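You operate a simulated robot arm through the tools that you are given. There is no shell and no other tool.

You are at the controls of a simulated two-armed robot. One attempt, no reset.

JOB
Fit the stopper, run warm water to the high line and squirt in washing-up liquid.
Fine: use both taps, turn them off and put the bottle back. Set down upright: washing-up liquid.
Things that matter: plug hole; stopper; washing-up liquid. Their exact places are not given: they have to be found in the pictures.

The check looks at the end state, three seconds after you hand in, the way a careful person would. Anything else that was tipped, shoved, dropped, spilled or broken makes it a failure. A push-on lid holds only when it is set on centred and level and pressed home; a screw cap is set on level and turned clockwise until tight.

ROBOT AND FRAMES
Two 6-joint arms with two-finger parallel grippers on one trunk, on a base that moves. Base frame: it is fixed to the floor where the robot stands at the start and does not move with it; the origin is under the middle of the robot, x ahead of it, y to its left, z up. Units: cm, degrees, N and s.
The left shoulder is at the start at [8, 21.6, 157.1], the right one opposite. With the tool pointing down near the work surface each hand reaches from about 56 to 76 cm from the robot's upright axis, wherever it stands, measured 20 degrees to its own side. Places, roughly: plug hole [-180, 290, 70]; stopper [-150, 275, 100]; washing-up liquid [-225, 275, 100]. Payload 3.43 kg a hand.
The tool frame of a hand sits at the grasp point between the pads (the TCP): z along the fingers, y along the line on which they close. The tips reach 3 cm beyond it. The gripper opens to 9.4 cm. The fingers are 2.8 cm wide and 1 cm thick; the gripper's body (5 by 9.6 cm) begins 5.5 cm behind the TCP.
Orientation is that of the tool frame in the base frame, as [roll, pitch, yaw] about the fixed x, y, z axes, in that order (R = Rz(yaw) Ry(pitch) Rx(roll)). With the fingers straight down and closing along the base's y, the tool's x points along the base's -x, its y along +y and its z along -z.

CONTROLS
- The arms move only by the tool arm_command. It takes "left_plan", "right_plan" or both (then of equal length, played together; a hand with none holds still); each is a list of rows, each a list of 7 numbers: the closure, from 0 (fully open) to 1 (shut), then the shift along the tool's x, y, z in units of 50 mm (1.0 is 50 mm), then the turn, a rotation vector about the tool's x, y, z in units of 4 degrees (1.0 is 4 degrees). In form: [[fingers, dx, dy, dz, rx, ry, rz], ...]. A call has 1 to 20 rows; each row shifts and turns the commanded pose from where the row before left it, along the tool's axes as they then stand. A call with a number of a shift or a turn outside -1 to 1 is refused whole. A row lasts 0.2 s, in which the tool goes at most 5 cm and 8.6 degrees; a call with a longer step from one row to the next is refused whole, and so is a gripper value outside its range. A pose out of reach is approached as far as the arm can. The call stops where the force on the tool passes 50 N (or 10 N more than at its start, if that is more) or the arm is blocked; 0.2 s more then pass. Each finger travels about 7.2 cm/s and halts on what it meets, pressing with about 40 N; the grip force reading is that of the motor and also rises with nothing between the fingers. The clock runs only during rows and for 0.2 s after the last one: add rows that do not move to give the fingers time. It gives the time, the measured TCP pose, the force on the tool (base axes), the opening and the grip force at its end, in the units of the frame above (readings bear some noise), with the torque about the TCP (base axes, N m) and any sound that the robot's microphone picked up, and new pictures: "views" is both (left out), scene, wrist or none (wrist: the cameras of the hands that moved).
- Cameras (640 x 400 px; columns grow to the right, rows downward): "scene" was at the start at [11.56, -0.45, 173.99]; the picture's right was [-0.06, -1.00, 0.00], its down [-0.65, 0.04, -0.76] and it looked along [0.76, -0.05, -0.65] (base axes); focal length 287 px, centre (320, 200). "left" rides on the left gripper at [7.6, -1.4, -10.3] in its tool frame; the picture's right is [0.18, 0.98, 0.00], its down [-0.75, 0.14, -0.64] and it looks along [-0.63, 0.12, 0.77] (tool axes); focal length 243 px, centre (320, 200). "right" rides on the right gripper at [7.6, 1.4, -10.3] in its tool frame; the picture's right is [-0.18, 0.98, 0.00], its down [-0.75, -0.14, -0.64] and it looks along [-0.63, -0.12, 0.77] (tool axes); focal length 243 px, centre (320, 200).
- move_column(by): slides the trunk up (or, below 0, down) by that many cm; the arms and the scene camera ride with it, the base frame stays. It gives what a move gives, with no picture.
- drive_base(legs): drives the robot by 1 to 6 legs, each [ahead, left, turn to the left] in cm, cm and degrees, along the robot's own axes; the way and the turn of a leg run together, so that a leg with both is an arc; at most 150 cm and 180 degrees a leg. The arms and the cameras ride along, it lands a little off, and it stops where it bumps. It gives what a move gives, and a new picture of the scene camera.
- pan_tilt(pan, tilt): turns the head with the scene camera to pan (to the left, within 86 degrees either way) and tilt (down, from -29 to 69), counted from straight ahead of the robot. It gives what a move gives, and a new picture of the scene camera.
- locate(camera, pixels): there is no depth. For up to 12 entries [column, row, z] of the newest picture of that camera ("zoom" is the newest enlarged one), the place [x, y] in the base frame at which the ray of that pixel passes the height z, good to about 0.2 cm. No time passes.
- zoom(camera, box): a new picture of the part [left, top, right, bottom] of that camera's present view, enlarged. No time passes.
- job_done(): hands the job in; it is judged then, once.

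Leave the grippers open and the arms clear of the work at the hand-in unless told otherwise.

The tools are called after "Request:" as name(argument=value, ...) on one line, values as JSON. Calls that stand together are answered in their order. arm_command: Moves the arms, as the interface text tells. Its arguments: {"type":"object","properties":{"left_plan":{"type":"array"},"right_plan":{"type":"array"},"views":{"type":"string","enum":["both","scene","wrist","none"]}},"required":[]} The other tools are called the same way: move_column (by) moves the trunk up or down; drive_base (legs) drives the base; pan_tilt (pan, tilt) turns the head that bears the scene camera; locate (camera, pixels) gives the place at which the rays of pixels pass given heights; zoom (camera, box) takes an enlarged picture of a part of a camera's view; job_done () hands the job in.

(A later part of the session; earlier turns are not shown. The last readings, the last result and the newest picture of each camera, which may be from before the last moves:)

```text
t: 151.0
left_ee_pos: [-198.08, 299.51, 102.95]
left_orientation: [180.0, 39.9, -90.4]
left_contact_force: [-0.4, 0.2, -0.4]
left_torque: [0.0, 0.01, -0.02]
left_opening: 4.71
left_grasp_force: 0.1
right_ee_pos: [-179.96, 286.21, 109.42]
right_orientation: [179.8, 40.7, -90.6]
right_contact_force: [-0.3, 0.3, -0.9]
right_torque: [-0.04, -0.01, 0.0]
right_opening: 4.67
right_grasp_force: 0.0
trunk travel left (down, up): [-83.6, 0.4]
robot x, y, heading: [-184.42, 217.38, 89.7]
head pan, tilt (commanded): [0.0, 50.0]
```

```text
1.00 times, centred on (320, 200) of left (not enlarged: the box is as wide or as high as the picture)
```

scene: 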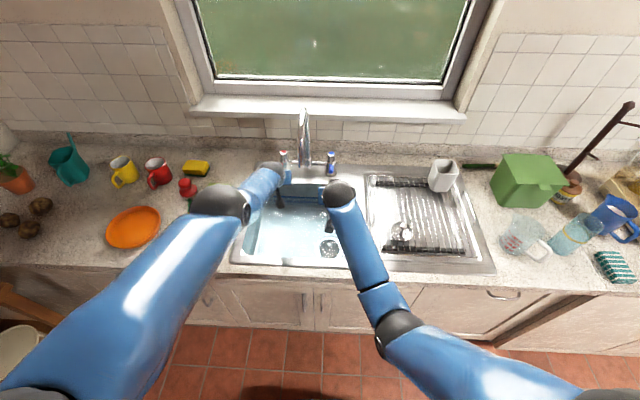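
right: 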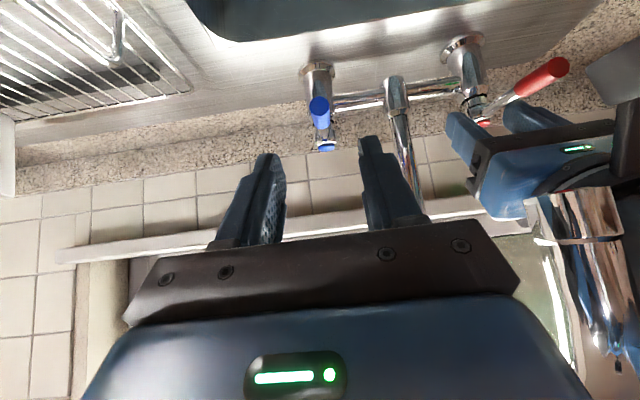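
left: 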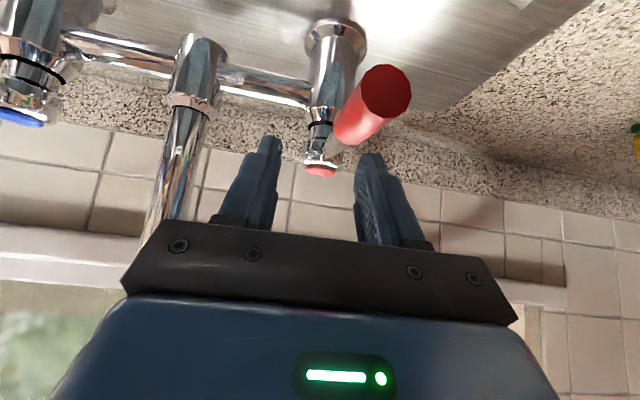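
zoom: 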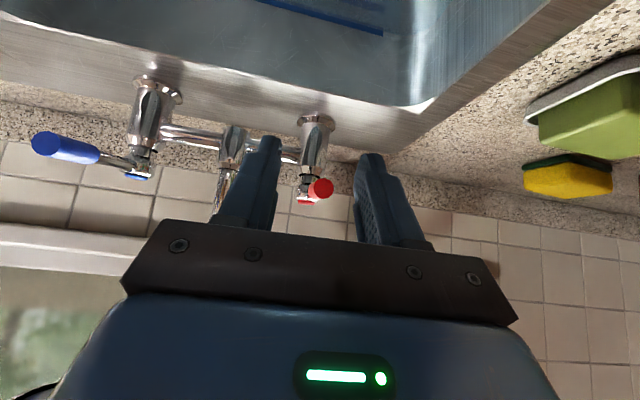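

Both taps are closed, no stream runs, and both hands are clear. Now I bring the left arm out of its awkward posture by tilting the hand back to vertical over the basin.

Request:
arm_command(left_plan=[[0.5, 0, 0, 0, 0, 1, 0], [0.5, 0, 0, 0, 0, 1, 0], [0.5, 0, 0, 0, 0, 1, 0], [0.5, 0, 0, 0, 0, 1, 0], [0.5, 0, 0, 0, 0, 1, 0], [0.5, 0, 0, 0, 0, 0, 0]], views="both")

```text
t: 152.4
left_ee_pos: [-198.31, 295.37, 105.01]
left_orientation: [-179.9, 20.1, -90.4]
left_contact_force: [0.7, -0.5, -0.1]
left_torque: [-0.04, 0.04, 0.01]
left_opening: 4.68
left_grasp_force: 0.1
left hand out of reach, approached as far as the arm can: row 1, 2, 3, 4, 5
right_ee_pos: [-179.94, 285.8, 109.77]
right_orientation: [179.8, 41.0, -90.6]
right_contact_force: [-0.6, -0.4, -0.6]
right_torque: [0.03, 0.01, -0.04]
right_opening: 4.68
right_grasp_force: 0.1
trunk travel left (down, up): [-83.6, 0.4]
robot x, y, heading: [-184.37, 217.96, 89.7]
head pan, tilt (commanded): [0.0, 50.0]
```

scene: 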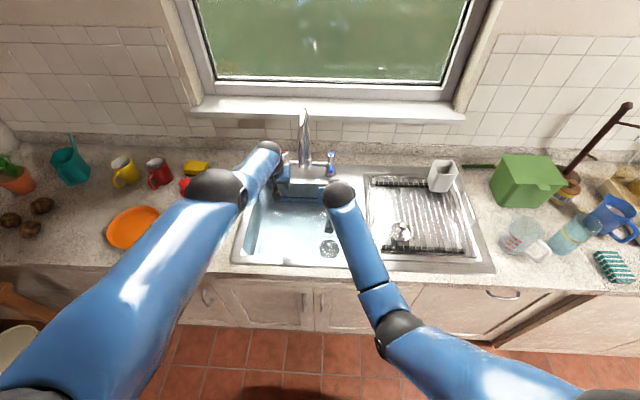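
left: 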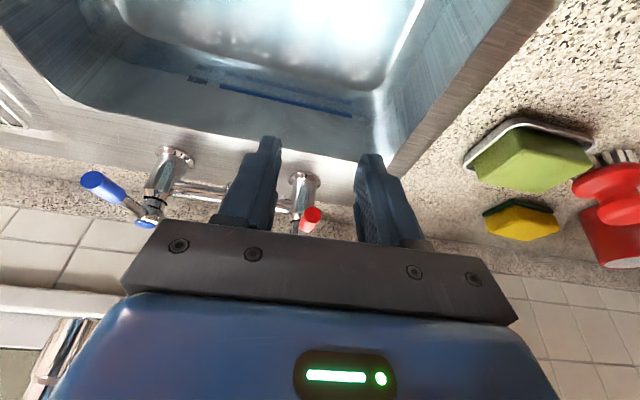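

The left arm is still folded against a limit. I lower the hand over the basin, where there is free space above the water, to unfold it, and watch the posture.

Request:
arm_command(left_plan=[[0.5, -0.2, 0, 0.4, 0, 0, 0], [0.5, -0.2, 0, 0.4, 0, 0, 0], [0.5, -0.1, 0, 0.4, 0, 1, 0], [0.5, -0.1, 0, 0.2, 0, 1, 0], [0.5, 0, 0, 0, 0, 1, 0], [0.5, 0, 0, 0, 0, 1, 0], [0.5, 0, 0, 0, 0, 1, 0], [0.5, 0, 0, 0, 0, 0, 0]], views="both")

```text
t: 154.2
left_ee_pos: [-199.36, 289.01, 104.48]
left_orientation: [179.9, 0.2, -90.4]
left_contact_force: [0.6, -0.3, 0.5]
left_torque: [-0.01, -0.02, 0.01]
left_opening: 4.7
left_grasp_force: 0.0
left hand out of reach, approached as far as the arm can: row 1, 2, 3, 4, 5, 6, 7
right_ee_pos: [-179.99, 285.82, 109.76]
right_orientation: [179.8, 40.9, -90.5]
right_contact_force: [-0.1, 0.4, -0.4]
right_torque: [0.01, -0.01, 0.0]
right_opening: 4.69
right_grasp_force: 0.0
trunk travel left (down, up): [-83.6, 0.4]
robot x, y, heading: [-184.78, 217.45, 89.8]
head pan, tilt (commanded): [0.0, 50.0]
```

scene: 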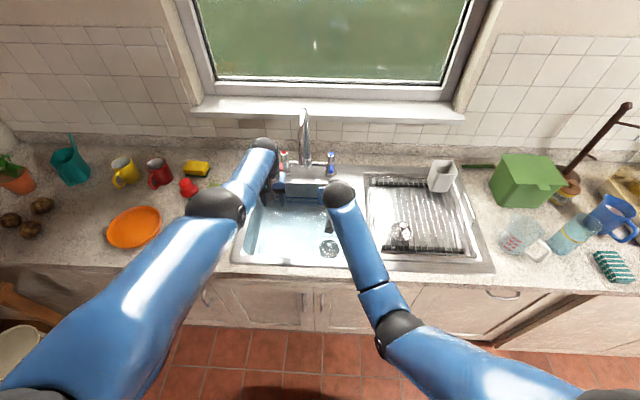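
left: 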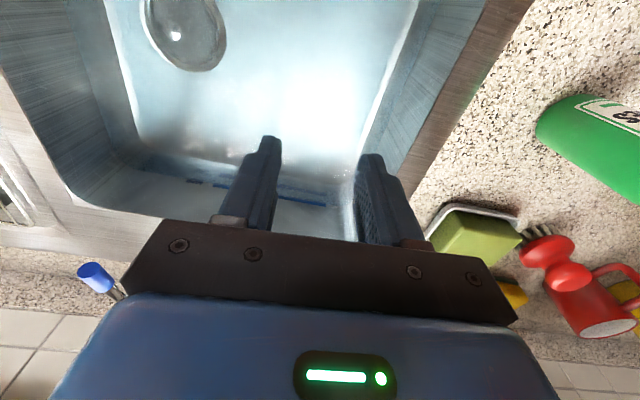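

The hand is vertical again. It may now simply be near full stretch since the base moved back, so I bring it 8 cm toward me and see whether it follows.

Request:
arm_command(left_plan=[[0.5, 0.4, 0, 0, 0, 0, 0], [0.5, 0.4, 0, 0, 0, 0, 0], [0.5, 0.4, 0, 0, 0, 0, 0], [0.5, 0.4, 0, 0, 0, 0, 0], [0.5, 0, 0, 0, 0, 0, 0]], views="scene")

```text
t: 155.4
left_ee_pos: [-199.35, 280.97, 104.44]
left_orientation: [180.0, 0.2, -90.3]
left_contact_force: [-0.4, -0.7, -0.5]
left_torque: [-0.01, 0.01, -0.03]
left_opening: 4.74
left_grasp_force: 0.0
right_ee_pos: [-179.8, 285.8, 109.78]
right_orientation: [179.8, 40.9, -90.5]
right_contact_force: [0.4, -0.4, 0.3]
right_torque: [-0.01, -0.03, -0.01]
right_opening: 4.69
right_grasp_force: 0.0
trunk travel left (down, up): [-83.6, 0.4]
robot x, y, heading: [-184.69, 217.69, 89.6]
head pan, tilt (commanded): [0.0, 50.0]
```

scene: 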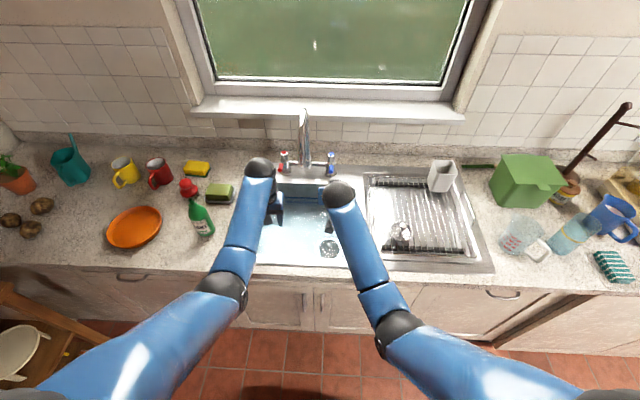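

The left arm is back in a normal posture, and the bottle at (203,217) stands undisturbed. I zoom in on the bottle.

Request:
zoom(camera="scene", box=[165, 170, 245, 250])

Request:
locate(camera="zoom", pixels=[[320, 200, 91], [320, 200, 100], [320, 200, 109]])

Request:
zoom(camera="left", box=[320, 0, 640, 300])

```text
5.00 times, centred on (205, 210) of scene
```

zoom: 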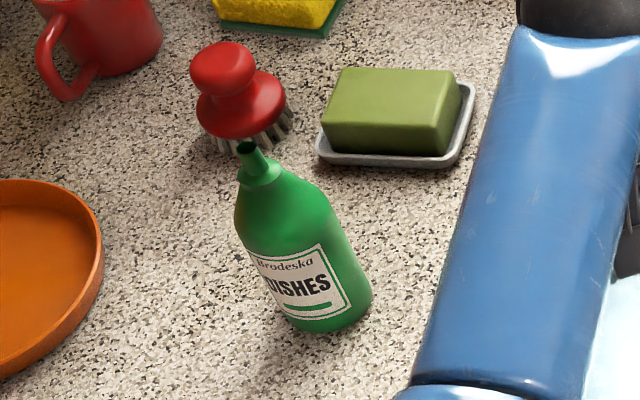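

```text
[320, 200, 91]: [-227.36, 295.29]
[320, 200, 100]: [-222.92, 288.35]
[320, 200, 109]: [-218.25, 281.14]
```

```text
1.33 times, centred on (480, 150) of left
```

zoom: 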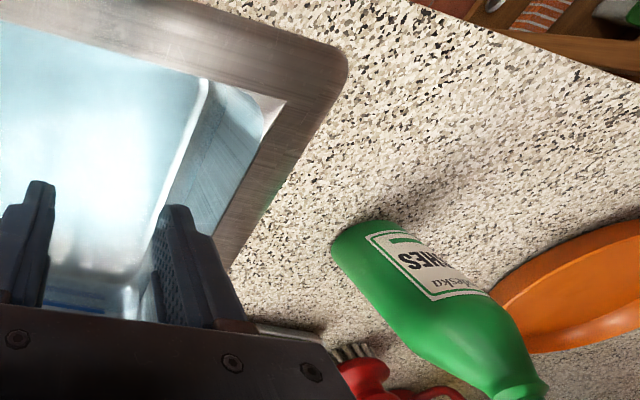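

Request:
zoom(camera="scene", box=[165, 170, 245, 250])

Request:
locate(camera="zoom", pixels=[[328, 306, 91], [328, 306, 90], [284, 322, 91], [372, 288, 91], [247, 148, 106], [247, 148, 109], [247, 148, 112], [247, 148, 115], [236, 225, 102], [330, 195, 102], [260, 175, 106], [288, 167, 106]])

```text
5.00 times, centred on (205, 210) of scene
```

zoom: 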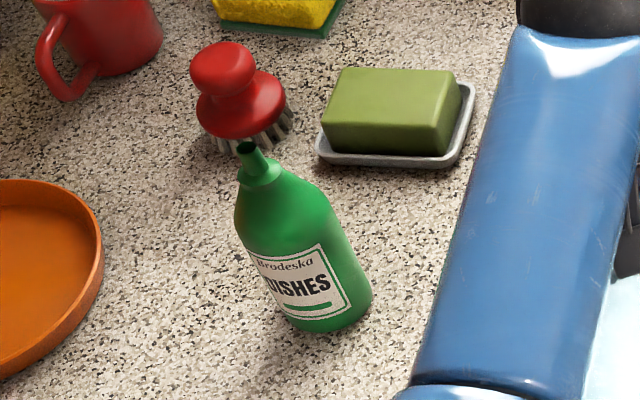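

```text
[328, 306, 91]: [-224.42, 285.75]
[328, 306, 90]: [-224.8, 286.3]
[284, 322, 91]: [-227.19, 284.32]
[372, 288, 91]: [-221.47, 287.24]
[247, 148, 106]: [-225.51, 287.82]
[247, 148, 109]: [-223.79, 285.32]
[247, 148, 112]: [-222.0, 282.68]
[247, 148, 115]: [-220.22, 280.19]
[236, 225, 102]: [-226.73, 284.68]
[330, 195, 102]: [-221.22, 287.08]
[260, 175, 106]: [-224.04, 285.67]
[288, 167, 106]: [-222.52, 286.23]
```

Request:
locate(camera="zoom", pixels=[[275, 148, 91], [225, 152, 91], [210, 140, 91], [318, 158, 91], [450, 165, 91], [222, 70, 98], [100, 230, 93], [100, 300, 93]])

```text
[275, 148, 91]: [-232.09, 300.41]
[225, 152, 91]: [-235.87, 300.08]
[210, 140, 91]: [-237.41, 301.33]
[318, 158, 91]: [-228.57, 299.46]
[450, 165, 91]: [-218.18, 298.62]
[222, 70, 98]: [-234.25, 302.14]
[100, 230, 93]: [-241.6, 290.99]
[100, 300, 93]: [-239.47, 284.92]
```

The bottle's axis is at (−224.2, 285.5), it is 17.7 cm tall (z 91–108.7), about 6.4 cm wide, and its nozzle is open. My plan is to grip it from the front with the fingers sloping forward, carry it upright over the basin, then roll the hand to tip the nozzle down over the water. First an empty-handed dry run: the right hand moves aside and the left hand tilts up to near horizontal over the basin.

Request:
arm_command(left_plan=[[0.5, 0, 0, -0.4, 0, -1, 0], [0.5, 0, 0, -0.4, 0, -1, 0], [0.5, 0, 0, 0, 0, -1, 0], [0.5, 0, 0, 0, 0, -1, 0], [0.5, 0, 0, 0, 0, -1, 0], [0.5, 0, 0, 0, 0, -1, 0], [0.5, 0, 0, 0, 0, -1, 0], [0.5, 0, 0, 0, 0, -1, 0], [0.5, 0, 0, 0, 0, -1, 0], [0.5, 0, 0, 0, 0, -1, 0], [0.5, 0, 0, 0, 0, -1, 0], [0.5, 0, 0, 0, 0, -1, 0], [0.5, 0, 0, 0, 0, -1, 0], [0.5, 0, 0, 0, 0, -1, 0], [0.5, 0, 0, 0, 0, -1, 0], [0.5, 0, 0, 0, 0, 0, 0]], right_plan=[[0.5, 0, -0.3, 0, 0, 0, 0], [0.5, 0, -0.5, 0, 0, 0, 0], [0.5, 0, -0.5, 0, 0, 0, 0], [0.5, 0, -0.5, 0, 0, 0, 0], [0.5, 0, -0.5, 0, 0, 0, 0], [0.5, 0, -0.5, 0, 0, 0, 0], [0.5, 0, 0, 0, 0, 0, 0], [0.5, 0, 0, 0, 0, 0, 0], [0.5, 0, 0, 0, 0, 0, 0], [0.5, 0, 0, 0, 0, 0, 0], [0.5, 0, 0, 0, 0, 0, 0], [0.5, 0, 0, 0, 0, 0, 0], [0.5, 0, 0, 0, 0, 0, 0], [0.5, 0, 0, 0, 0, 0, 0], [0.5, 0, 0, 0, 0, 0, 0], [0.5, 0, 0, 0, 0, 0, 0]], views="scene")

```text
t: 158.8
left_ee_pos: [-199.4, 280.83, 108.49]
left_orientation: [180.0, 60.3, -90.3]
left_contact_force: [-0.4, -0.7, 0.3]
left_torque: [0.04, 0.02, 0.02]
left_opening: 4.69
left_grasp_force: 0.2
right_ee_pos: [-165.78, 285.79, 109.77]
right_orientation: [179.8, 41.1, -90.4]
right_contact_force: [0.2, 0.0, -0.1]
right_torque: [-0.08, -0.02, -0.02]
right_opening: 4.7
right_grasp_force: 0.1
trunk travel left (down, up): [-83.6, 0.4]
robot x, y, heading: [-184.76, 217.32, 89.7]
head pan, tilt (commanded): [0.0, 50.0]
```

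scene: 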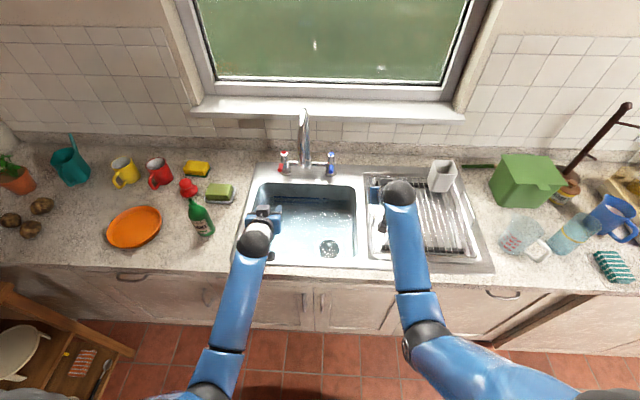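

At 60° all is fine. I continue the dry run to 80° and then roll the hand to the right, 72° in this call.

Request:
arm_command(left_plan=[[0.5, 0, 0, 0, 0, -1, 0], [0.5, 0, 0, 0, 0, -1, 0], [0.5, 0, 0, 0, 0, -1, 0], [0.5, 0, 0, 0, 0, -1, 0], [0.5, 0, 0, 0, 0, -1, 0], [0.5, 0, 0, 0, 0, 0, 1], [0.5, 0, 0, 0, 0, 0, 1], [0.5, 0, 0, 0, 0, 0, 1], [0.5, 0, 0, 0, 0, 0, 1], [0.5, 0, 0, 0, 0, 0, 1], [0.5, 0, 0, 0, 0, 0, 1], [0.5, 0, 0, 0, 0, 0, 1], [0.5, 0, 0, 0, 0, 0, 1], [0.5, 0, 0, 0, 0, 0, 1], [0.5, 0, 0, 0, 0, 0, 1], [0.5, 0, 0, 0, 0, 0, 1], [0.5, 0, 0, 0, 0, 0, 1], [0.5, 0, 0, 0, 0, 0, 1], [0.5, 0, 0, 0, 0, 0, 1], [0.5, 0, 0, 0, 0, 0, 1]], views="scene")

```text
t: 163.0
left_ee_pos: [-199.37, 280.82, 108.5]
left_orientation: [101.4, 29.4, -174.8]
left_contact_force: [-0.8, 0.3, -0.2]
left_torque: [0.02, 0.0, 0.01]
left_opening: 4.71
left_grasp_force: 0.0
right_ee_pos: [-165.82, 285.79, 109.91]
right_orientation: [179.8, 41.0, -90.5]
right_contact_force: [-0.7, -0.1, 0.0]
right_torque: [0.02, -0.01, 0.02]
right_opening: 4.68
right_grasp_force: 0.0
trunk travel left (down, up): [-83.6, 0.4]
robot x, y, heading: [-184.72, 218.01, 89.9]
head pan, tilt (commanded): [0.0, 50.0]
```

scene: 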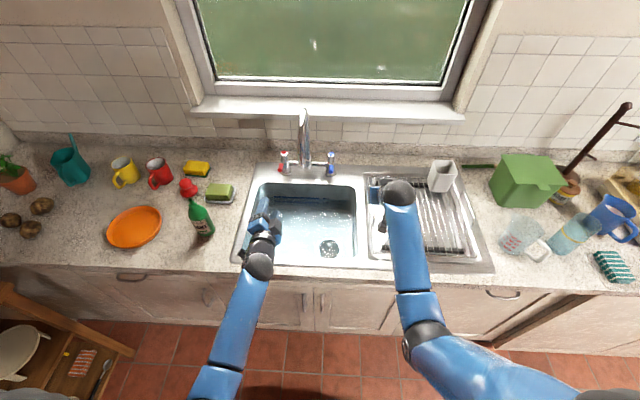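

The roll works and goes to the right as wanted. I continue the dry run by another 80°.

Request:
arm_command(left_plan=[[0.5, 0, 0, 0, 0, 0, 1], [0.5, 0, 0, 0, 0, 0, 1], [0.5, 0, 0, 0, 0, 0, 1], [0.5, 0, 0, 0, 0, 0, 1], [0.5, 0, 0, 0, 0, 0, 1], [0.5, 0, 0, 0, 0, 0, 1], [0.5, 0, 0, 0, 0, 0, 1], [0.5, 0, 0, 0, 0, 0, 1], [0.5, 0, 0, 0, 0, 0, 1], [0.5, 0, 0, 0, 0, 0, 1], [0.5, 0, 0, 0, 0, 0, 1], [0.5, 0, 0, 0, 0, 0, 1], [0.5, 0, 0, 0, 0, 0, 1], [0.5, 0, 0, 0, 0, 0, 1], [0.5, 0, 0, 0, 0, 0, 1], [0.5, 0, 0, 0, 0, 0, 1], [0.5, 0, 0, 0, 0, 0, 1], [0.5, 0, 0, 0, 0, 0, 1], [0.5, 0, 0, 0, 0, 0, 1], [0.5, 0, 0, 0, 0, 0, 1]], views="scene")

```text
t: 167.2
left_ee_pos: [-199.28, 280.75, 108.45]
left_orientation: [105.1, -49.1, 168.1]
left_contact_force: [-0.1, 0.1, 0.1]
left_torque: [-0.04, 0.0, -0.02]
left_opening: 4.7
left_grasp_force: 0.0
right_ee_pos: [-165.81, 285.84, 109.78]
right_orientation: [179.8, 41.0, -90.5]
right_contact_force: [0.7, 0.5, -0.2]
right_torque: [-0.01, 0.03, 0.04]
right_opening: 4.71
right_grasp_force: 0.1
trunk travel left (down, up): [-83.6, 0.4]
robot x, y, heading: [-184.7, 217.58, 89.6]
head pan, tilt (commanded): [0.0, 50.0]
```

scene: 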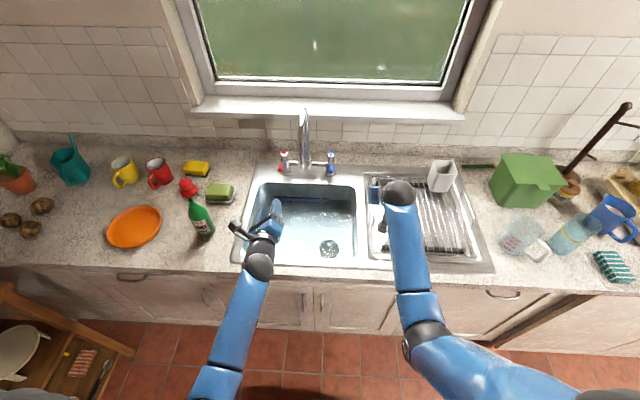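

The full 140° roll is reachable. I undo it: roll back and tilt back to 60°.

Request:
arm_command(left_plan=[[0, 0, 0, 0, 0, 0, -1], [0, 0, 0, 0, 0, 0, -1], [0, 0, 0, 0, 0, 0, -1], [0, 0, 0, 0, 0, 0, -1], [0, 0, 0, 0, 0, 0, -1], [0, 0, 0, 0, 0, 0, -1], [0, 0, 0, 0, 0, 0, -1], [0, 0, 0, 0, 0, 0, -1], [0, 0, 0, 0, 0, 0, -1], [0, 0, 0, 0, 0, 0, -1], [0, 0, 0, 0, 0, 0, -1], [0, 0, 0, 0, 0, 0, -1], [0, 0, 0, 0, 0, 0, -1], [0, 0, 0, 0, 0, 0, -1], [0, 0, 0, 0, 0, 0, -1], [0, 0, 0, 0, 0, 0, -1], [0, 0, 0, 0, 0, 0, -1], [0, 0, 0, 0, 0, 0, -1], [0, 0, 0, 0, 0, 0, -1], [0, 0, 0, 0, 0, 0, -1]], views="none")

Request:
arm_command(left_plan=[[0, 0, 0, 0, 0, 0, -1], [0, 0, 0, 0, 0, 0, -1], [0, 0, 0, 0, 0, 0, -1], [0, 0, 0, 0, 0, 0, -1], [0, 0, 0, 0, 0, 0, -1], [0, 0, 0, 0, 0, 0, -1], [0, 0, 0, 0, 0, 0, -1], [0, 0, 0, 0, 0, 0, -1], [0, 0, 0, 0, 0, 0, -1], [0, 0, 0, 0, 0, 0, -1], [0, 0, 0, 0, 0, 0, -1], [0, 0, 0, 0, 0, 0, -1], [0, 0, 0, 0, 0, 0, -1], [0, 0, 0, 0, 0, 0, -1], [0, 0, 0, 0, 0, 0, -1], [0, 0, 0, 0, 0, 1, 0], [0, 0, 0, 0, 0, 1, 0], [0, 0, 0, 0, 0, 1, 0], [0, 0, 0, 0, 0, 1, 0], [0, 0, 0, 0, 0, 1, 0]], views="both")

```text
t: 171.4
left_ee_pos: [-199.42, 280.84, 108.38]
left_orientation: [101.3, 29.6, -174.7]
left_contact_force: [-0.8, 0.0, -0.5]
left_torque: [0.03, 0.01, 0.0]
left_opening: 9.41
left_grasp_force: 0.0
right_ee_pos: [-165.8, 285.84, 109.8]
right_orientation: [179.8, 41.0, -90.6]
right_contact_force: [-0.4, 0.2, -0.2]
right_torque: [0.0, 0.0, -0.02]
right_opening: 4.69
right_grasp_force: 0.0
trunk travel left (down, up): [-83.6, 0.4]
robot x, y, heading: [-184.4, 217.69, 89.9]
head pan, tilt (commanded): [0.0, 50.0]
```

```text
t: 175.6
left_ee_pos: [-199.44, 280.81, 108.46]
left_orientation: [-179.8, 60.1, -90.3]
left_contact_force: [-0.5, -0.3, 0.2]
left_torque: [-0.01, 0.0, 0.01]
left_opening: 9.4
left_grasp_force: 0.1
right_ee_pos: [-165.74, 285.95, 109.8]
right_orientation: [179.8, 40.9, -90.5]
right_contact_force: [0.8, 0.3, -0.9]
right_torque: [-0.01, 0.01, 0.0]
right_opening: 4.67
right_grasp_force: 0.0
trunk travel left (down, up): [-83.6, 0.4]
robot x, y, heading: [-184.39, 217.65, 89.6]
head pan, tilt (commanded): [0.0, 50.0]
```

scene: 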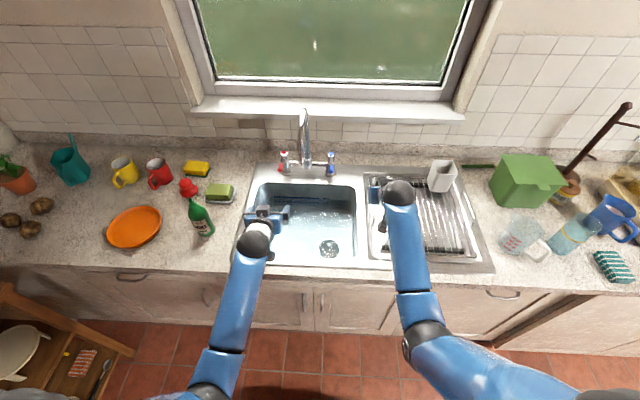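
left: 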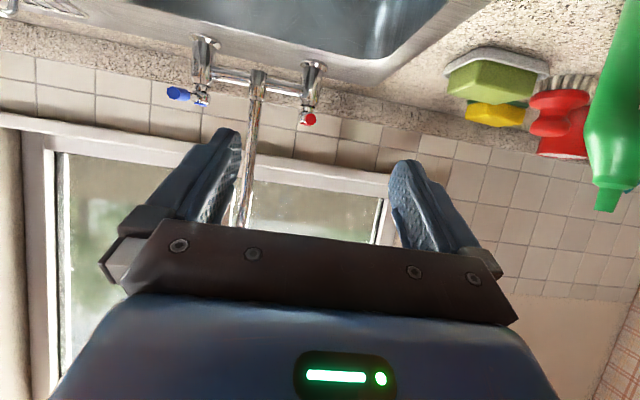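

Now to the pre-grasp point in front of the bottle: retreat slightly first, then slide left to x≈−224 with the fingers fully open.

Request:
arm_command(left_plan=[[0, 0.45, 0, -0.25, 0, 0, 0], [0, 0.45, 0, -0.25, 0, 0, 0], [0, 0.45, 0.2, -0.24, 0, 0, 0], [0, 0, 0.7, 0, 0, 0, 0], [0, 0, 0.7, 0, 0, 0, 0], [0, 0, 0.7, 0, 0, 0, 0], [0, 0, 0.7, 0, 0, 0, 0], [0, 0, 0.7, 0, 0, 0, 0], [0, 0, 0.7, 0, 0, 0, 0], [0, 0, 0.56, 0, 0, 0, 0], [0, 0, 0, 0, 0, 0, 0]], views="both")

```text
t: 178.0
left_ee_pos: [-224.46, 274.35, 104.42]
left_orientation: [-179.9, 60.2, -90.4]
left_contact_force: [0.1, -0.1, -0.2]
left_torque: [-0.02, 0.01, -0.01]
left_opening: 9.38
left_grasp_force: 0.1
right_ee_pos: [-165.75, 285.99, 109.94]
right_orientation: [179.9, 41.0, -90.5]
right_contact_force: [0.0, -0.6, 0.4]
right_torque: [0.01, 0.0, 0.01]
right_opening: 4.71
right_grasp_force: 0.1
trunk travel left (down, up): [-83.6, 0.4]
robot x, y, heading: [-184.29, 217.39, 89.7]
head pan, tilt (commanded): [0.0, 50.0]
```

scene: 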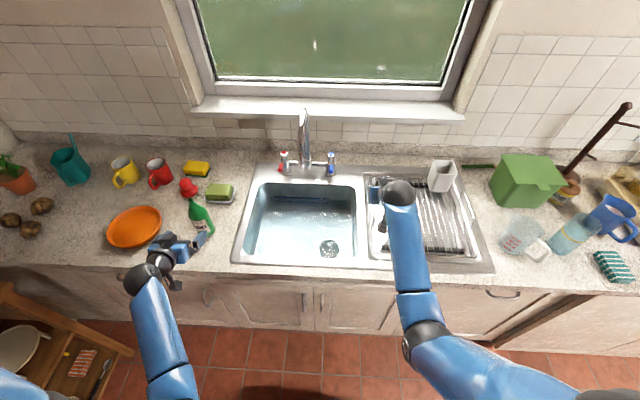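
left: 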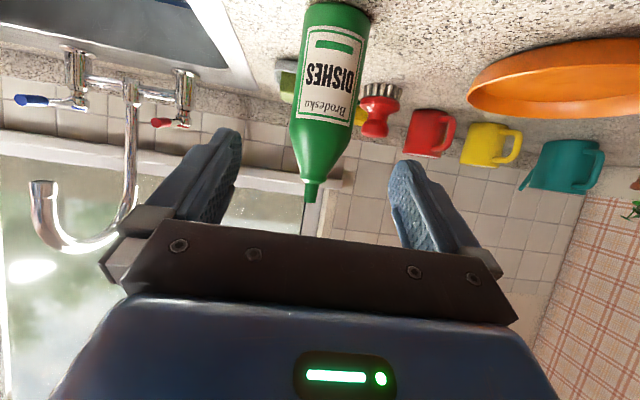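

The bottle stands between the open fingers. I check its lateral position with the left camera.

Request:
locate(camera="left", pixels=[[299, 100, 98], [366, 100, 98], [290, 130, 101], [356, 130, 101], [305, 50, 95], [368, 50, 95], [312, 192, 108.5], [336, 20, 92]])

Request:
zoom(camera="scene", box=[130, 180, 250, 300])

```text
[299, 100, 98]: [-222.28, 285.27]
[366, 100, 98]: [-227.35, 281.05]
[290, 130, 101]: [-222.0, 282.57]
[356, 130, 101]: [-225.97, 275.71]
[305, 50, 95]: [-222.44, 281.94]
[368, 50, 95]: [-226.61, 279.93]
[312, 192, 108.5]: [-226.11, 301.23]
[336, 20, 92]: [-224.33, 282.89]
```

```text
3.33 times, centred on (190, 240) of scene
```

zoom: 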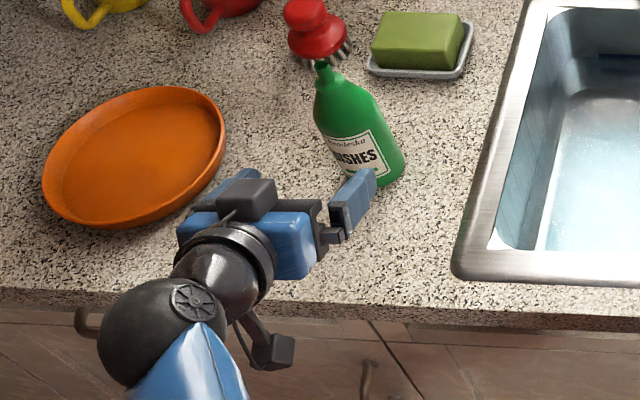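

The camera views together put the bottle's axis at about (−225.2, 286.5). I shift the hand 0.7 cm left and advance 9 cm along the sloping axis, then check before closing the last bit.

Request:
arm_command(left_plan=[[0, 0, 0.14, 0, 0, 0, 0], [0, 0, 0, 0.4, 0, 0, 0], [0, 0, 0, 0.5, 0, 0, 0], [0, 0, 0, 0.5, 0, 0, 0], [0, 0, 0, 0.4, 0, 0, 0], [0, 0, 0, 0, 0, 0, 0]], views="both")

Request:
zoom(camera="scene", box=[150, 170, 250, 270])

```text
t: 179.4
left_ee_pos: [-224.93, 282.2, 100.03]
left_orientation: [180.0, 60.3, -90.4]
left_contact_force: [0.6, 0.9, 0.2]
left_torque: [-0.01, -0.02, 0.0]
left_opening: 9.41
left_grasp_force: 0.2
right_ee_pos: [-165.78, 285.82, 109.88]
right_orientation: [179.9, 41.0, -90.5]
right_contact_force: [-0.2, -0.6, 0.6]
right_torque: [-0.02, 0.03, 0.02]
right_opening: 4.7
right_grasp_force: 0.0
trunk travel left (down, up): [-83.6, 0.4]
robot x, y, heading: [-184.53, 217.8, 89.7]
head pan, tilt (commanded): [0.0, 50.0]
```

scene: 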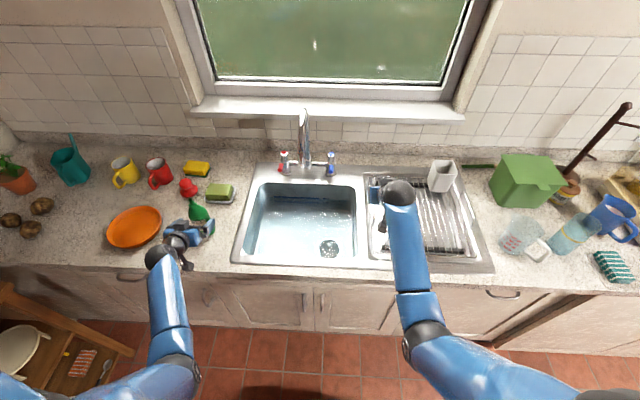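
left: 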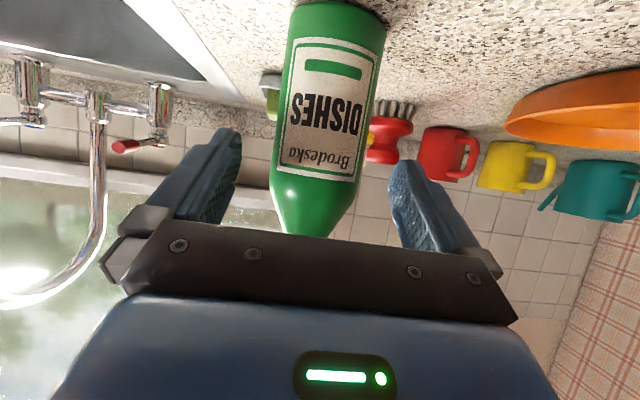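

```text
4.00 times, centred on (200, 220) of scene
```

zoom: 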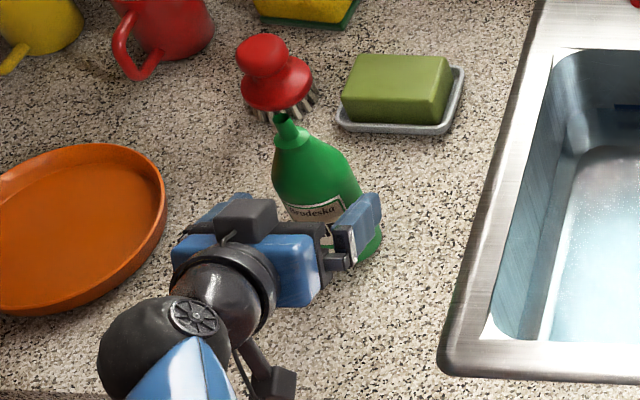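

The bottle is well centred between the fingers, at (322,147) at grip depth. I advance the last 3.5 cm.

Request:
arm_command(left_plan=[[0, 0, 0.02, 0.35, 0, 0, 0], [0, 0, 0, 0.35, 0, 0, 0], [0, 0, 0, 0, 0, 0, 0]], views="both")

Request:
zoom(camera="scene", box=[150, 170, 250, 270])

```text
t: 180.2
left_ee_pos: [-224.79, 285.07, 98.41]
left_orientation: [180.0, 60.2, -90.3]
left_contact_force: [-0.1, 0.0, 0.4]
left_torque: [0.03, 0.01, 0.02]
left_opening: 9.39
left_grasp_force: 0.1
right_ee_pos: [-165.82, 285.86, 109.8]
right_orientation: [179.8, 41.1, -90.5]
right_contact_force: [-0.3, 0.6, 0.2]
right_torque: [0.02, -0.02, 0.0]
right_opening: 4.7
right_grasp_force: 0.2
trunk travel left (down, up): [-83.6, 0.4]
robot x, y, heading: [-184.73, 217.48, 89.8]
head pan, tilt (commanded): [0.0, 50.0]
```

scene: 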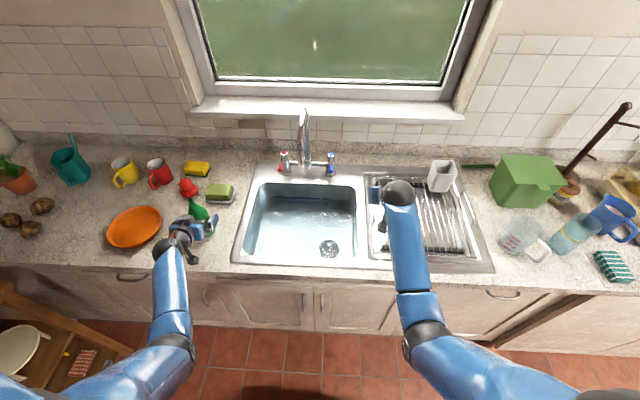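
left: 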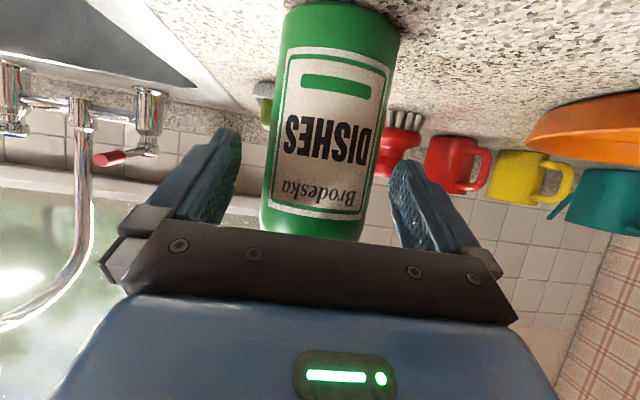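

```text
4.00 times, centred on (200, 220) of scene
```

zoom: 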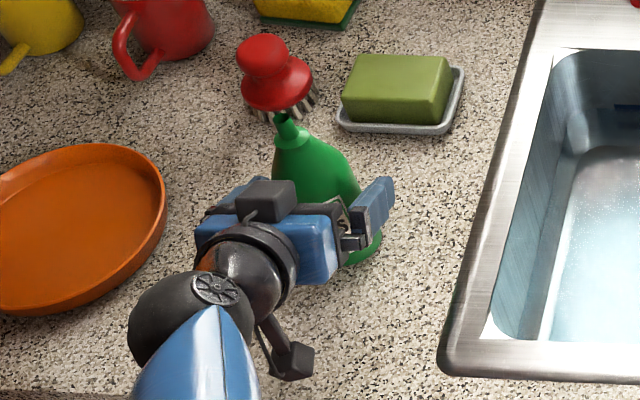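

The bottle is right in the grasp. I close gently at first, to about 5 cm commanded, so it is held without being squeezed hard.

Request:
arm_command(left_plan=[[0.3, 0, 0, 0, 0, 0, 0], [0.4, 0, 0, 0, 0, 0, 0], [0.46, 0, 0, 0, 0, 0, 0], [0.46, 0, 0, 0, 0, 0, 0]], views="both")

```text
t: 181.2
left_ee_pos: [-224.88, 285.18, 98.44]
left_orientation: [180.0, 60.3, -90.4]
left_contact_force: [0.3, 0.9, 1.0]
left_torque: [0.13, 0.04, 0.01]
left_opening: 6.22
left_grasp_force: 39.9
right_ee_pos: [-165.8, 285.89, 109.81]
right_orientation: [179.8, 40.9, -90.6]
right_contact_force: [0.0, 0.2, 0.0]
right_torque: [-0.01, 0.01, -0.01]
right_opening: 4.71
right_grasp_force: 0.0
trunk travel left (down, up): [-83.6, 0.4]
robot x, y, heading: [-184.59, 217.38, 89.7]
head pan, tilt (commanded): [0.0, 50.0]
```

scene: 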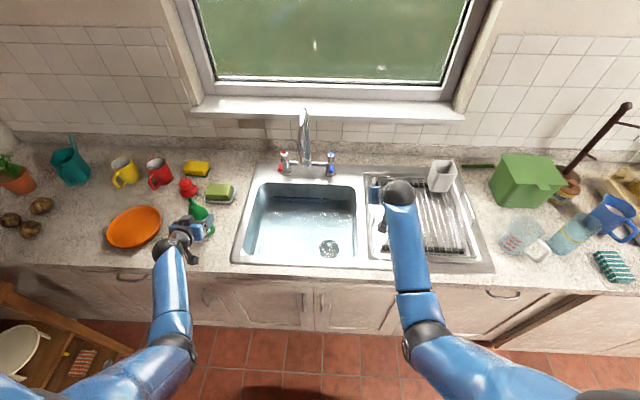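
left: 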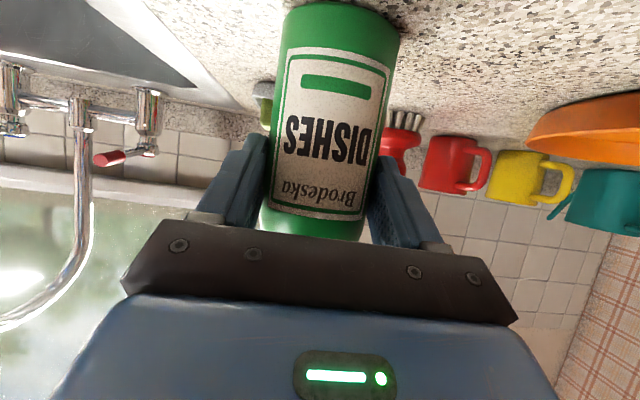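

Firmly held: 40 N at 6.2 cm, upright, grasp pose (−224.88, 285.18, 98.44) noted for the return. I lift straight up 9 cm, smoothly.

Request:
arm_command(left_plan=[[0.46, -0.087, 0, -0.05, 0, 0, 0], [0.46, -0.173, 0, -0.1, 0, 0, 0], [0.46, -0.26, 0, -0.15, 0, 0, 0], [0.46, -0.26, 0, -0.15, 0, 0, 0], [0.46, -0.26, 0, -0.15, 0, 0, 0], [0.46, -0.26, 0, -0.15, 0, 0, 0], [0.46, -0.173, 0, -0.1, 0, 0, 0], [0.46, -0.087, 0, -0.05, 0, 0, 0], [0.46, 0, 0, 0, 0, 0, 0]], views="both")

```text
t: 183.2
left_ee_pos: [-224.99, 285.29, 107.19]
left_orientation: [-180.0, 60.1, -90.3]
left_contact_force: [0.4, 0.9, -2.6]
left_torque: [-0.03, 0.01, -0.03]
left_opening: 6.19
left_grasp_force: 39.7
right_ee_pos: [-165.9, 285.92, 109.87]
right_orientation: [179.7, 41.0, -90.4]
right_contact_force: [-0.1, -0.7, 0.0]
right_torque: [-0.01, 0.0, 0.04]
right_opening: 4.68
right_grasp_force: 0.0
trunk travel left (down, up): [-83.6, 0.4]
robot x, y, heading: [-184.56, 217.56, 89.6]
head pan, tilt (commanded): [0.0, 50.0]
```

scene: 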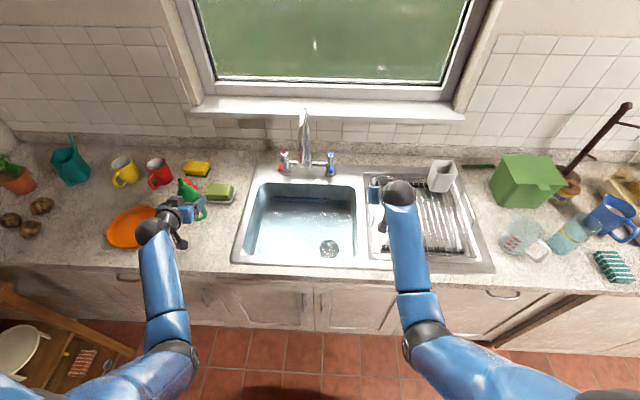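
left: 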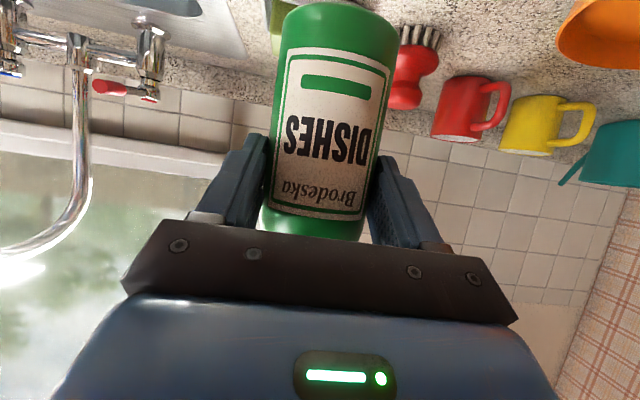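

The bottle is up, held level, and weighs about 0.3 kg. I carry it sideways over the basin to about (−201, 281, 110), keeping it upright.

Request:
arm_command(left_plan=[[0.46, -0.012, -0.2, -0.099, 0, 0, 0], [0.46, -0.012, -0.4, -0.099, 0, 0, 0], [0.46, -0.012, -0.6, -0.099, 0, 0, 0], [0.46, -0.012, -0.6, -0.099, 0, 0, 0], [0.46, -0.012, -0.6, -0.099, 0, 0, 0], [0.46, -0.012, -0.6, -0.099, 0, 0, 0], [0.46, -0.012, -0.6, -0.099, 0, 0, 0], [0.46, -0.012, -0.6, -0.099, 0, 0, 0], [0.46, -0.012, -0.4, -0.099, 0, 0, 0], [0.46, -0.012, -0.2, -0.099, 0, 0, 0], [0.46, 0, 0, 0, 0, 0, 0]], views="both")

```text
t: 185.6
left_ee_pos: [-200.81, 281.09, 110.37]
left_orientation: [-180.0, 60.2, -90.4]
left_contact_force: [0.0, -0.1, -2.7]
left_torque: [-0.01, 0.02, -0.03]
left_opening: 6.15
left_grasp_force: 39.8
right_ee_pos: [-165.77, 285.95, 109.85]
right_orientation: [179.9, 40.9, -90.5]
right_contact_force: [-0.3, -1.0, -0.6]
right_torque: [0.03, -0.01, 0.03]
right_opening: 4.72
right_grasp_force: 0.0
trunk travel left (down, up): [-83.6, 0.4]
robot x, y, heading: [-184.99, 218.07, 89.6]
head pan, tilt (commanded): [0.0, 50.0]
```

scene: 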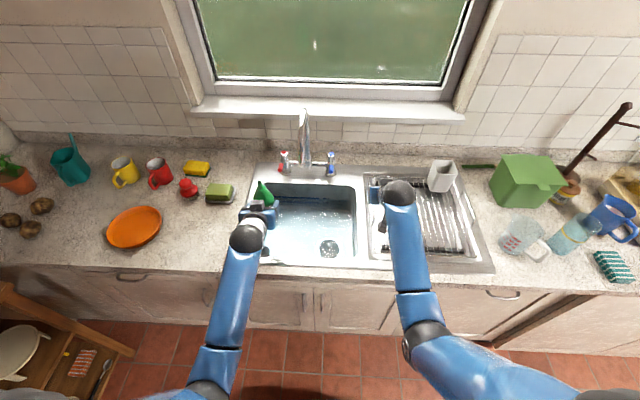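
left: 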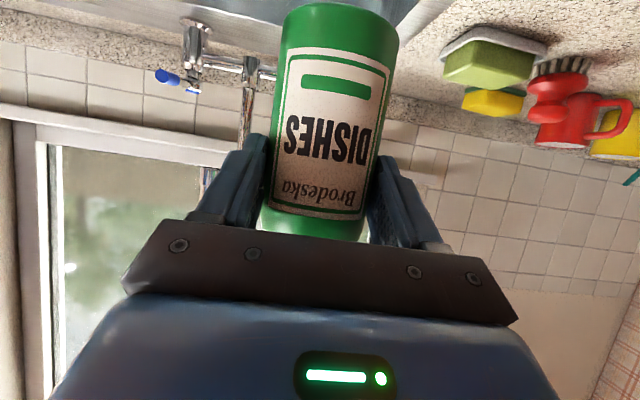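

The bottle is upright over the left of the basin. When rolled it will also lean toward me, so I move it 9 cm farther back, to y≈290, still clear of the spout, so the nozzle stays well inside the basin.

Request:
arm_command(left_plan=[[0.46, -0.1, 0, 0.11, 0, 0, 0], [0.46, -0.2, 0, 0.22, 0, 0, 0], [0.46, -0.25, 0, 0.28, 0, 0, 0], [0.46, -0.25, 0, 0.28, 0, 0, 0], [0.46, -0.25, 0, 0.28, 0, 0, 0], [0.46, -0.2, 0, 0.19, 0, 0, 0], [0.46, 0, 0, 0, 0, 0, 0]], views="both")

```text
t: 187.2
left_ee_pos: [-200.65, 289.78, 112.25]
left_orientation: [180.0, 60.2, -90.3]
left_contact_force: [0.1, 0.1, -2.4]
left_torque: [-0.05, 0.0, 0.02]
left_opening: 6.14
left_grasp_force: 39.9
right_ee_pos: [-165.9, 285.94, 109.7]
right_orientation: [179.8, 41.1, -90.5]
right_contact_force: [0.0, 0.4, -0.5]
right_torque: [0.0, 0.03, -0.04]
right_opening: 4.7
right_grasp_force: 0.2
trunk travel left (down, up): [-83.6, 0.4]
robot x, y, heading: [-184.68, 217.47, 89.6]
head pan, tilt (commanded): [0.0, 50.0]
```

scene: 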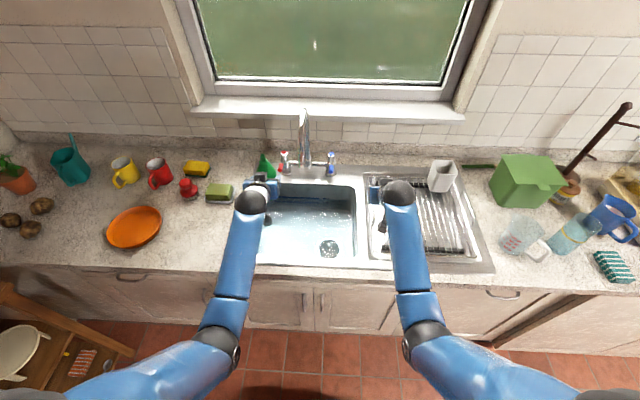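
left: 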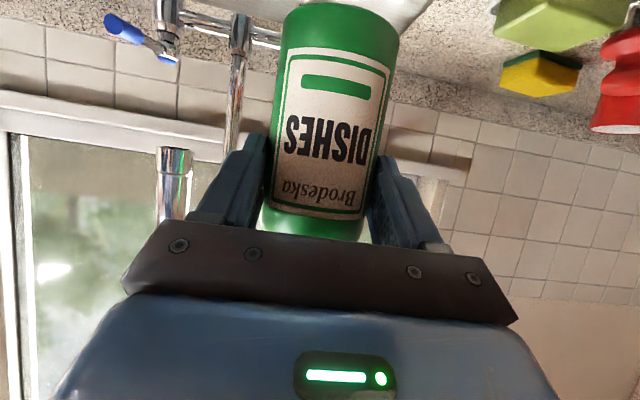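

Clear of the spout and well over the water. I tilt the hand up 20° and roll right 60°, then look.

Request:
arm_command(left_plan=[[0.46, 0, 0, 0, 0, -1, 0], [0.46, 0, 0, 0, 0, -1, 0], [0.46, 0, 0, 0, 0, -1, 0], [0.46, 0, 0, 0, 0, -1, 0], [0.46, 0, 0, 0, 0, -1, 0], [0.46, 0, 0, 0, 0, 0, 1], [0.46, 0, 0, 0, 0, 0, 1], [0.46, 0, 0, 0, 0, 0, 1], [0.46, 0, 0, 0, 0, 0, 1], [0.46, 0, 0, 0, 0, 0, 1], [0.46, 0, 0, 0, 0, 0, 1], [0.46, 0, 0, 0, 0, 0, 1], [0.46, 0, 0, 0, 0, 0, 1], [0.46, 0, 0, 0, 0, 0, 1], [0.46, 0, 0, 0, 0, 0, 1], [0.46, 0, 0, 0, 0, 0, 1], [0.46, 0, 0, 0, 0, 0, 1], [0.46, 0, 0, 0, 0, 0, 1], [0.46, 0, 0, 0, 0, 0, 1], [0.46, 0, 0, 0, 0, 0, 1]], views="scene")

Request:
zoom(camera="scene", box=[210, 130, 370, 270])

```text
t: 191.4
left_ee_pos: [-200.96, 289.98, 112.21]
left_orientation: [101.3, 29.5, -174.7]
left_contact_force: [-0.5, -0.4, -1.7]
left_torque: [-0.07, 0.03, 0.0]
left_opening: 6.16
left_grasp_force: 40.3
right_ee_pos: [-165.77, 285.89, 109.75]
right_orientation: [179.7, 41.0, -90.5]
right_contact_force: [0.0, -0.3, 0.2]
right_torque: [0.01, -0.03, 0.02]
right_opening: 4.69
right_grasp_force: 0.1
trunk travel left (down, up): [-83.6, 0.4]
robot x, y, heading: [-184.35, 218.0, 90.0]
head pan, tilt (commanded): [0.0, 50.0]
```

scene: 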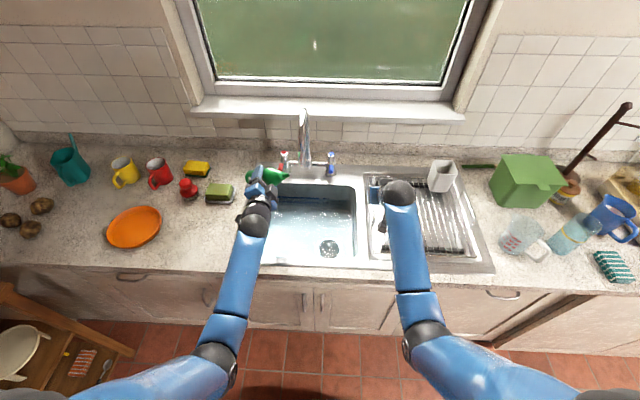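

```text
2.86 times, centred on (290, 200) of scene
```

zoom: 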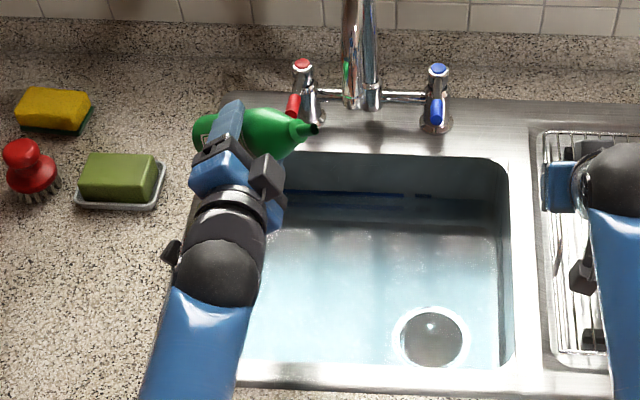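

The nozzle points right, still slightly up, at an estimated (−193, 287, 116), above the water and with no liquid out yet. I roll 40° more and look.

Request:
arm_command(left_plan=[[0.46, 0, 0, 0, 0, 0, 1], [0.46, 0, 0, 0, 0, 0, 1], [0.46, 0, 0, 0, 0, 0, 1], [0.46, 0, 0, 0, 0, 0, 1], [0.46, 0, 0, 0, 0, 0, 1], [0.46, 0, 0, 0, 0, 0, 1], [0.46, 0, 0, 0, 0, 0, 1], [0.46, 0, 0, 0, 0, 0, 1], [0.46, 0, 0, 0, 0, 0, 1], [0.46, 0, 0, 0, 0, 0, 1]], views="scene")

Request:
zoom(camera="scene", box=[210, 130, 370, 270])

```text
t: 193.6
left_ee_pos: [-200.97, 289.89, 112.31]
left_orientation: [100.0, -10.0, 177.9]
left_contact_force: [-0.1, -0.6, -1.9]
left_torque: [-0.05, -0.01, 0.03]
left_opening: 6.15
left_grasp_force: 40.2
right_ee_pos: [-165.83, 285.88, 109.8]
right_orientation: [179.7, 41.0, -90.6]
right_contact_force: [0.1, 0.6, -1.0]
right_torque: [-0.01, 0.01, -0.02]
right_opening: 4.68
right_grasp_force: 0.2
trunk travel left (down, up): [-83.6, 0.4]
robot x, y, heading: [-184.66, 217.29, 89.8]
head pan, tilt (commanded): [0.0, 50.0]
```

scene: 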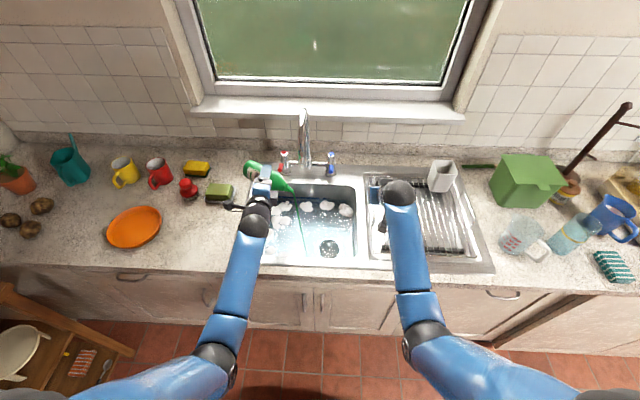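

```text
2.86 times, centred on (290, 200) of scene
```

zoom: 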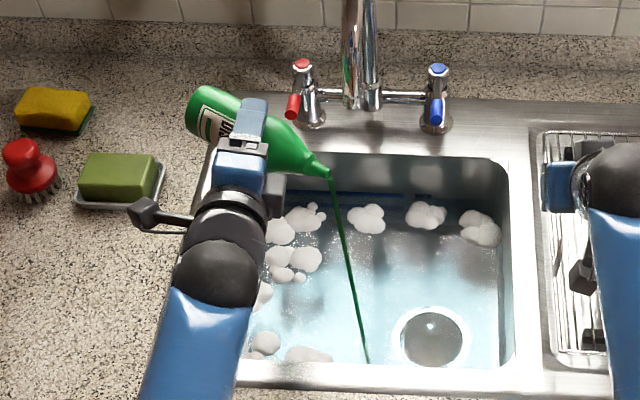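

Liquid is squirting into the water and suds have formed. That is enough, so I roll the bottle straight back to stop the stream before any hits the front rim.

Request:
arm_command(left_plan=[[0.46, -0.1, 0, 0, 0, 0, -1], [0.46, 0, 0, 0, 0, 0, -1], [0.46, 0, 0, 0, 0, 0, -1], [0.46, 0, 0, 0, 0, 0, -1], [0.46, 0, 0, 0, 0, 0, -1], [0.46, 0, 0, 0, 0, 0, -1], [0.46, 0, 0, 0, 0, 0, -1], [0.46, 0, 0, 0, 0, 0, -1], [0.46, 0, 0, 0, 0, 0, -1], [0.46, 0, 0, 0, 0, 0, -1], [0.46, 0, 0, 0, 0, 0, -1], [0.46, 0, 0, 0, 0, 0, -1], [0.46, 0, 0, 0, 0, 0, -1], [0.46, 0, 0, 0, 0, 0, -1], [0.46, 0, 0, 0, 0, 0, -1], [0.46, 0, 0, 0, 0, 0, -1]], views="scene")

Request:
zoom(camera="scene", box=[210, 130, 370, 290])

```text
t: 197.0
left_ee_pos: [-200.45, 290.05, 112.25]
left_orientation: [106.4, 52.9, -167.2]
left_contact_force: [-1.0, 0.5, -2.2]
left_torque: [-0.02, 0.0, -0.02]
left_opening: 6.15
left_grasp_force: 40.3
right_ee_pos: [-165.87, 285.77, 109.72]
right_orientation: [179.8, 41.0, -90.5]
right_contact_force: [0.5, -0.2, 0.1]
right_torque: [-0.02, 0.01, -0.02]
right_opening: 4.71
right_grasp_force: 0.0
trunk travel left (down, up): [-83.6, 0.4]
robot x, y, heading: [-184.4, 217.79, 89.6]
head pan, tilt (commanded): [0.0, 50.0]
```

scene: 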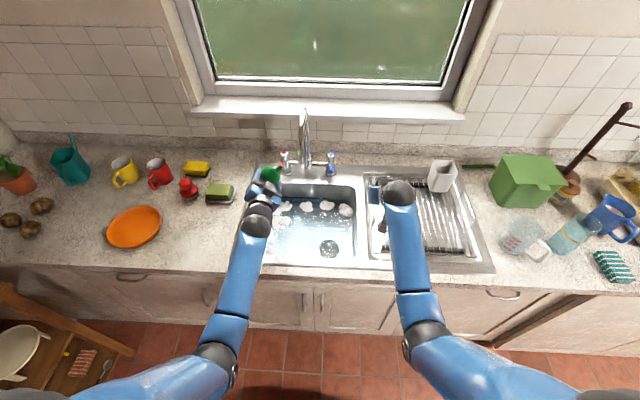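

```text
2.50 times, centred on (290, 210) of scene
```

zoom: 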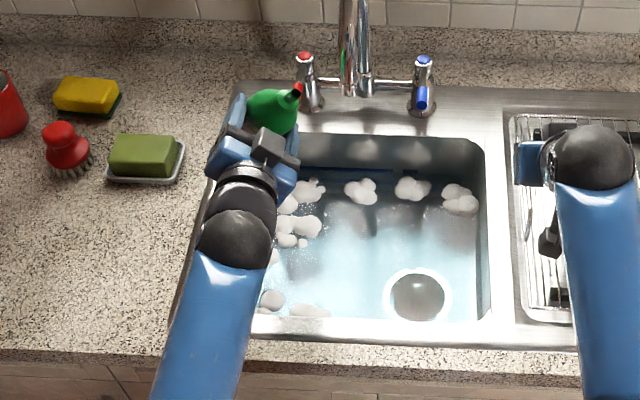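

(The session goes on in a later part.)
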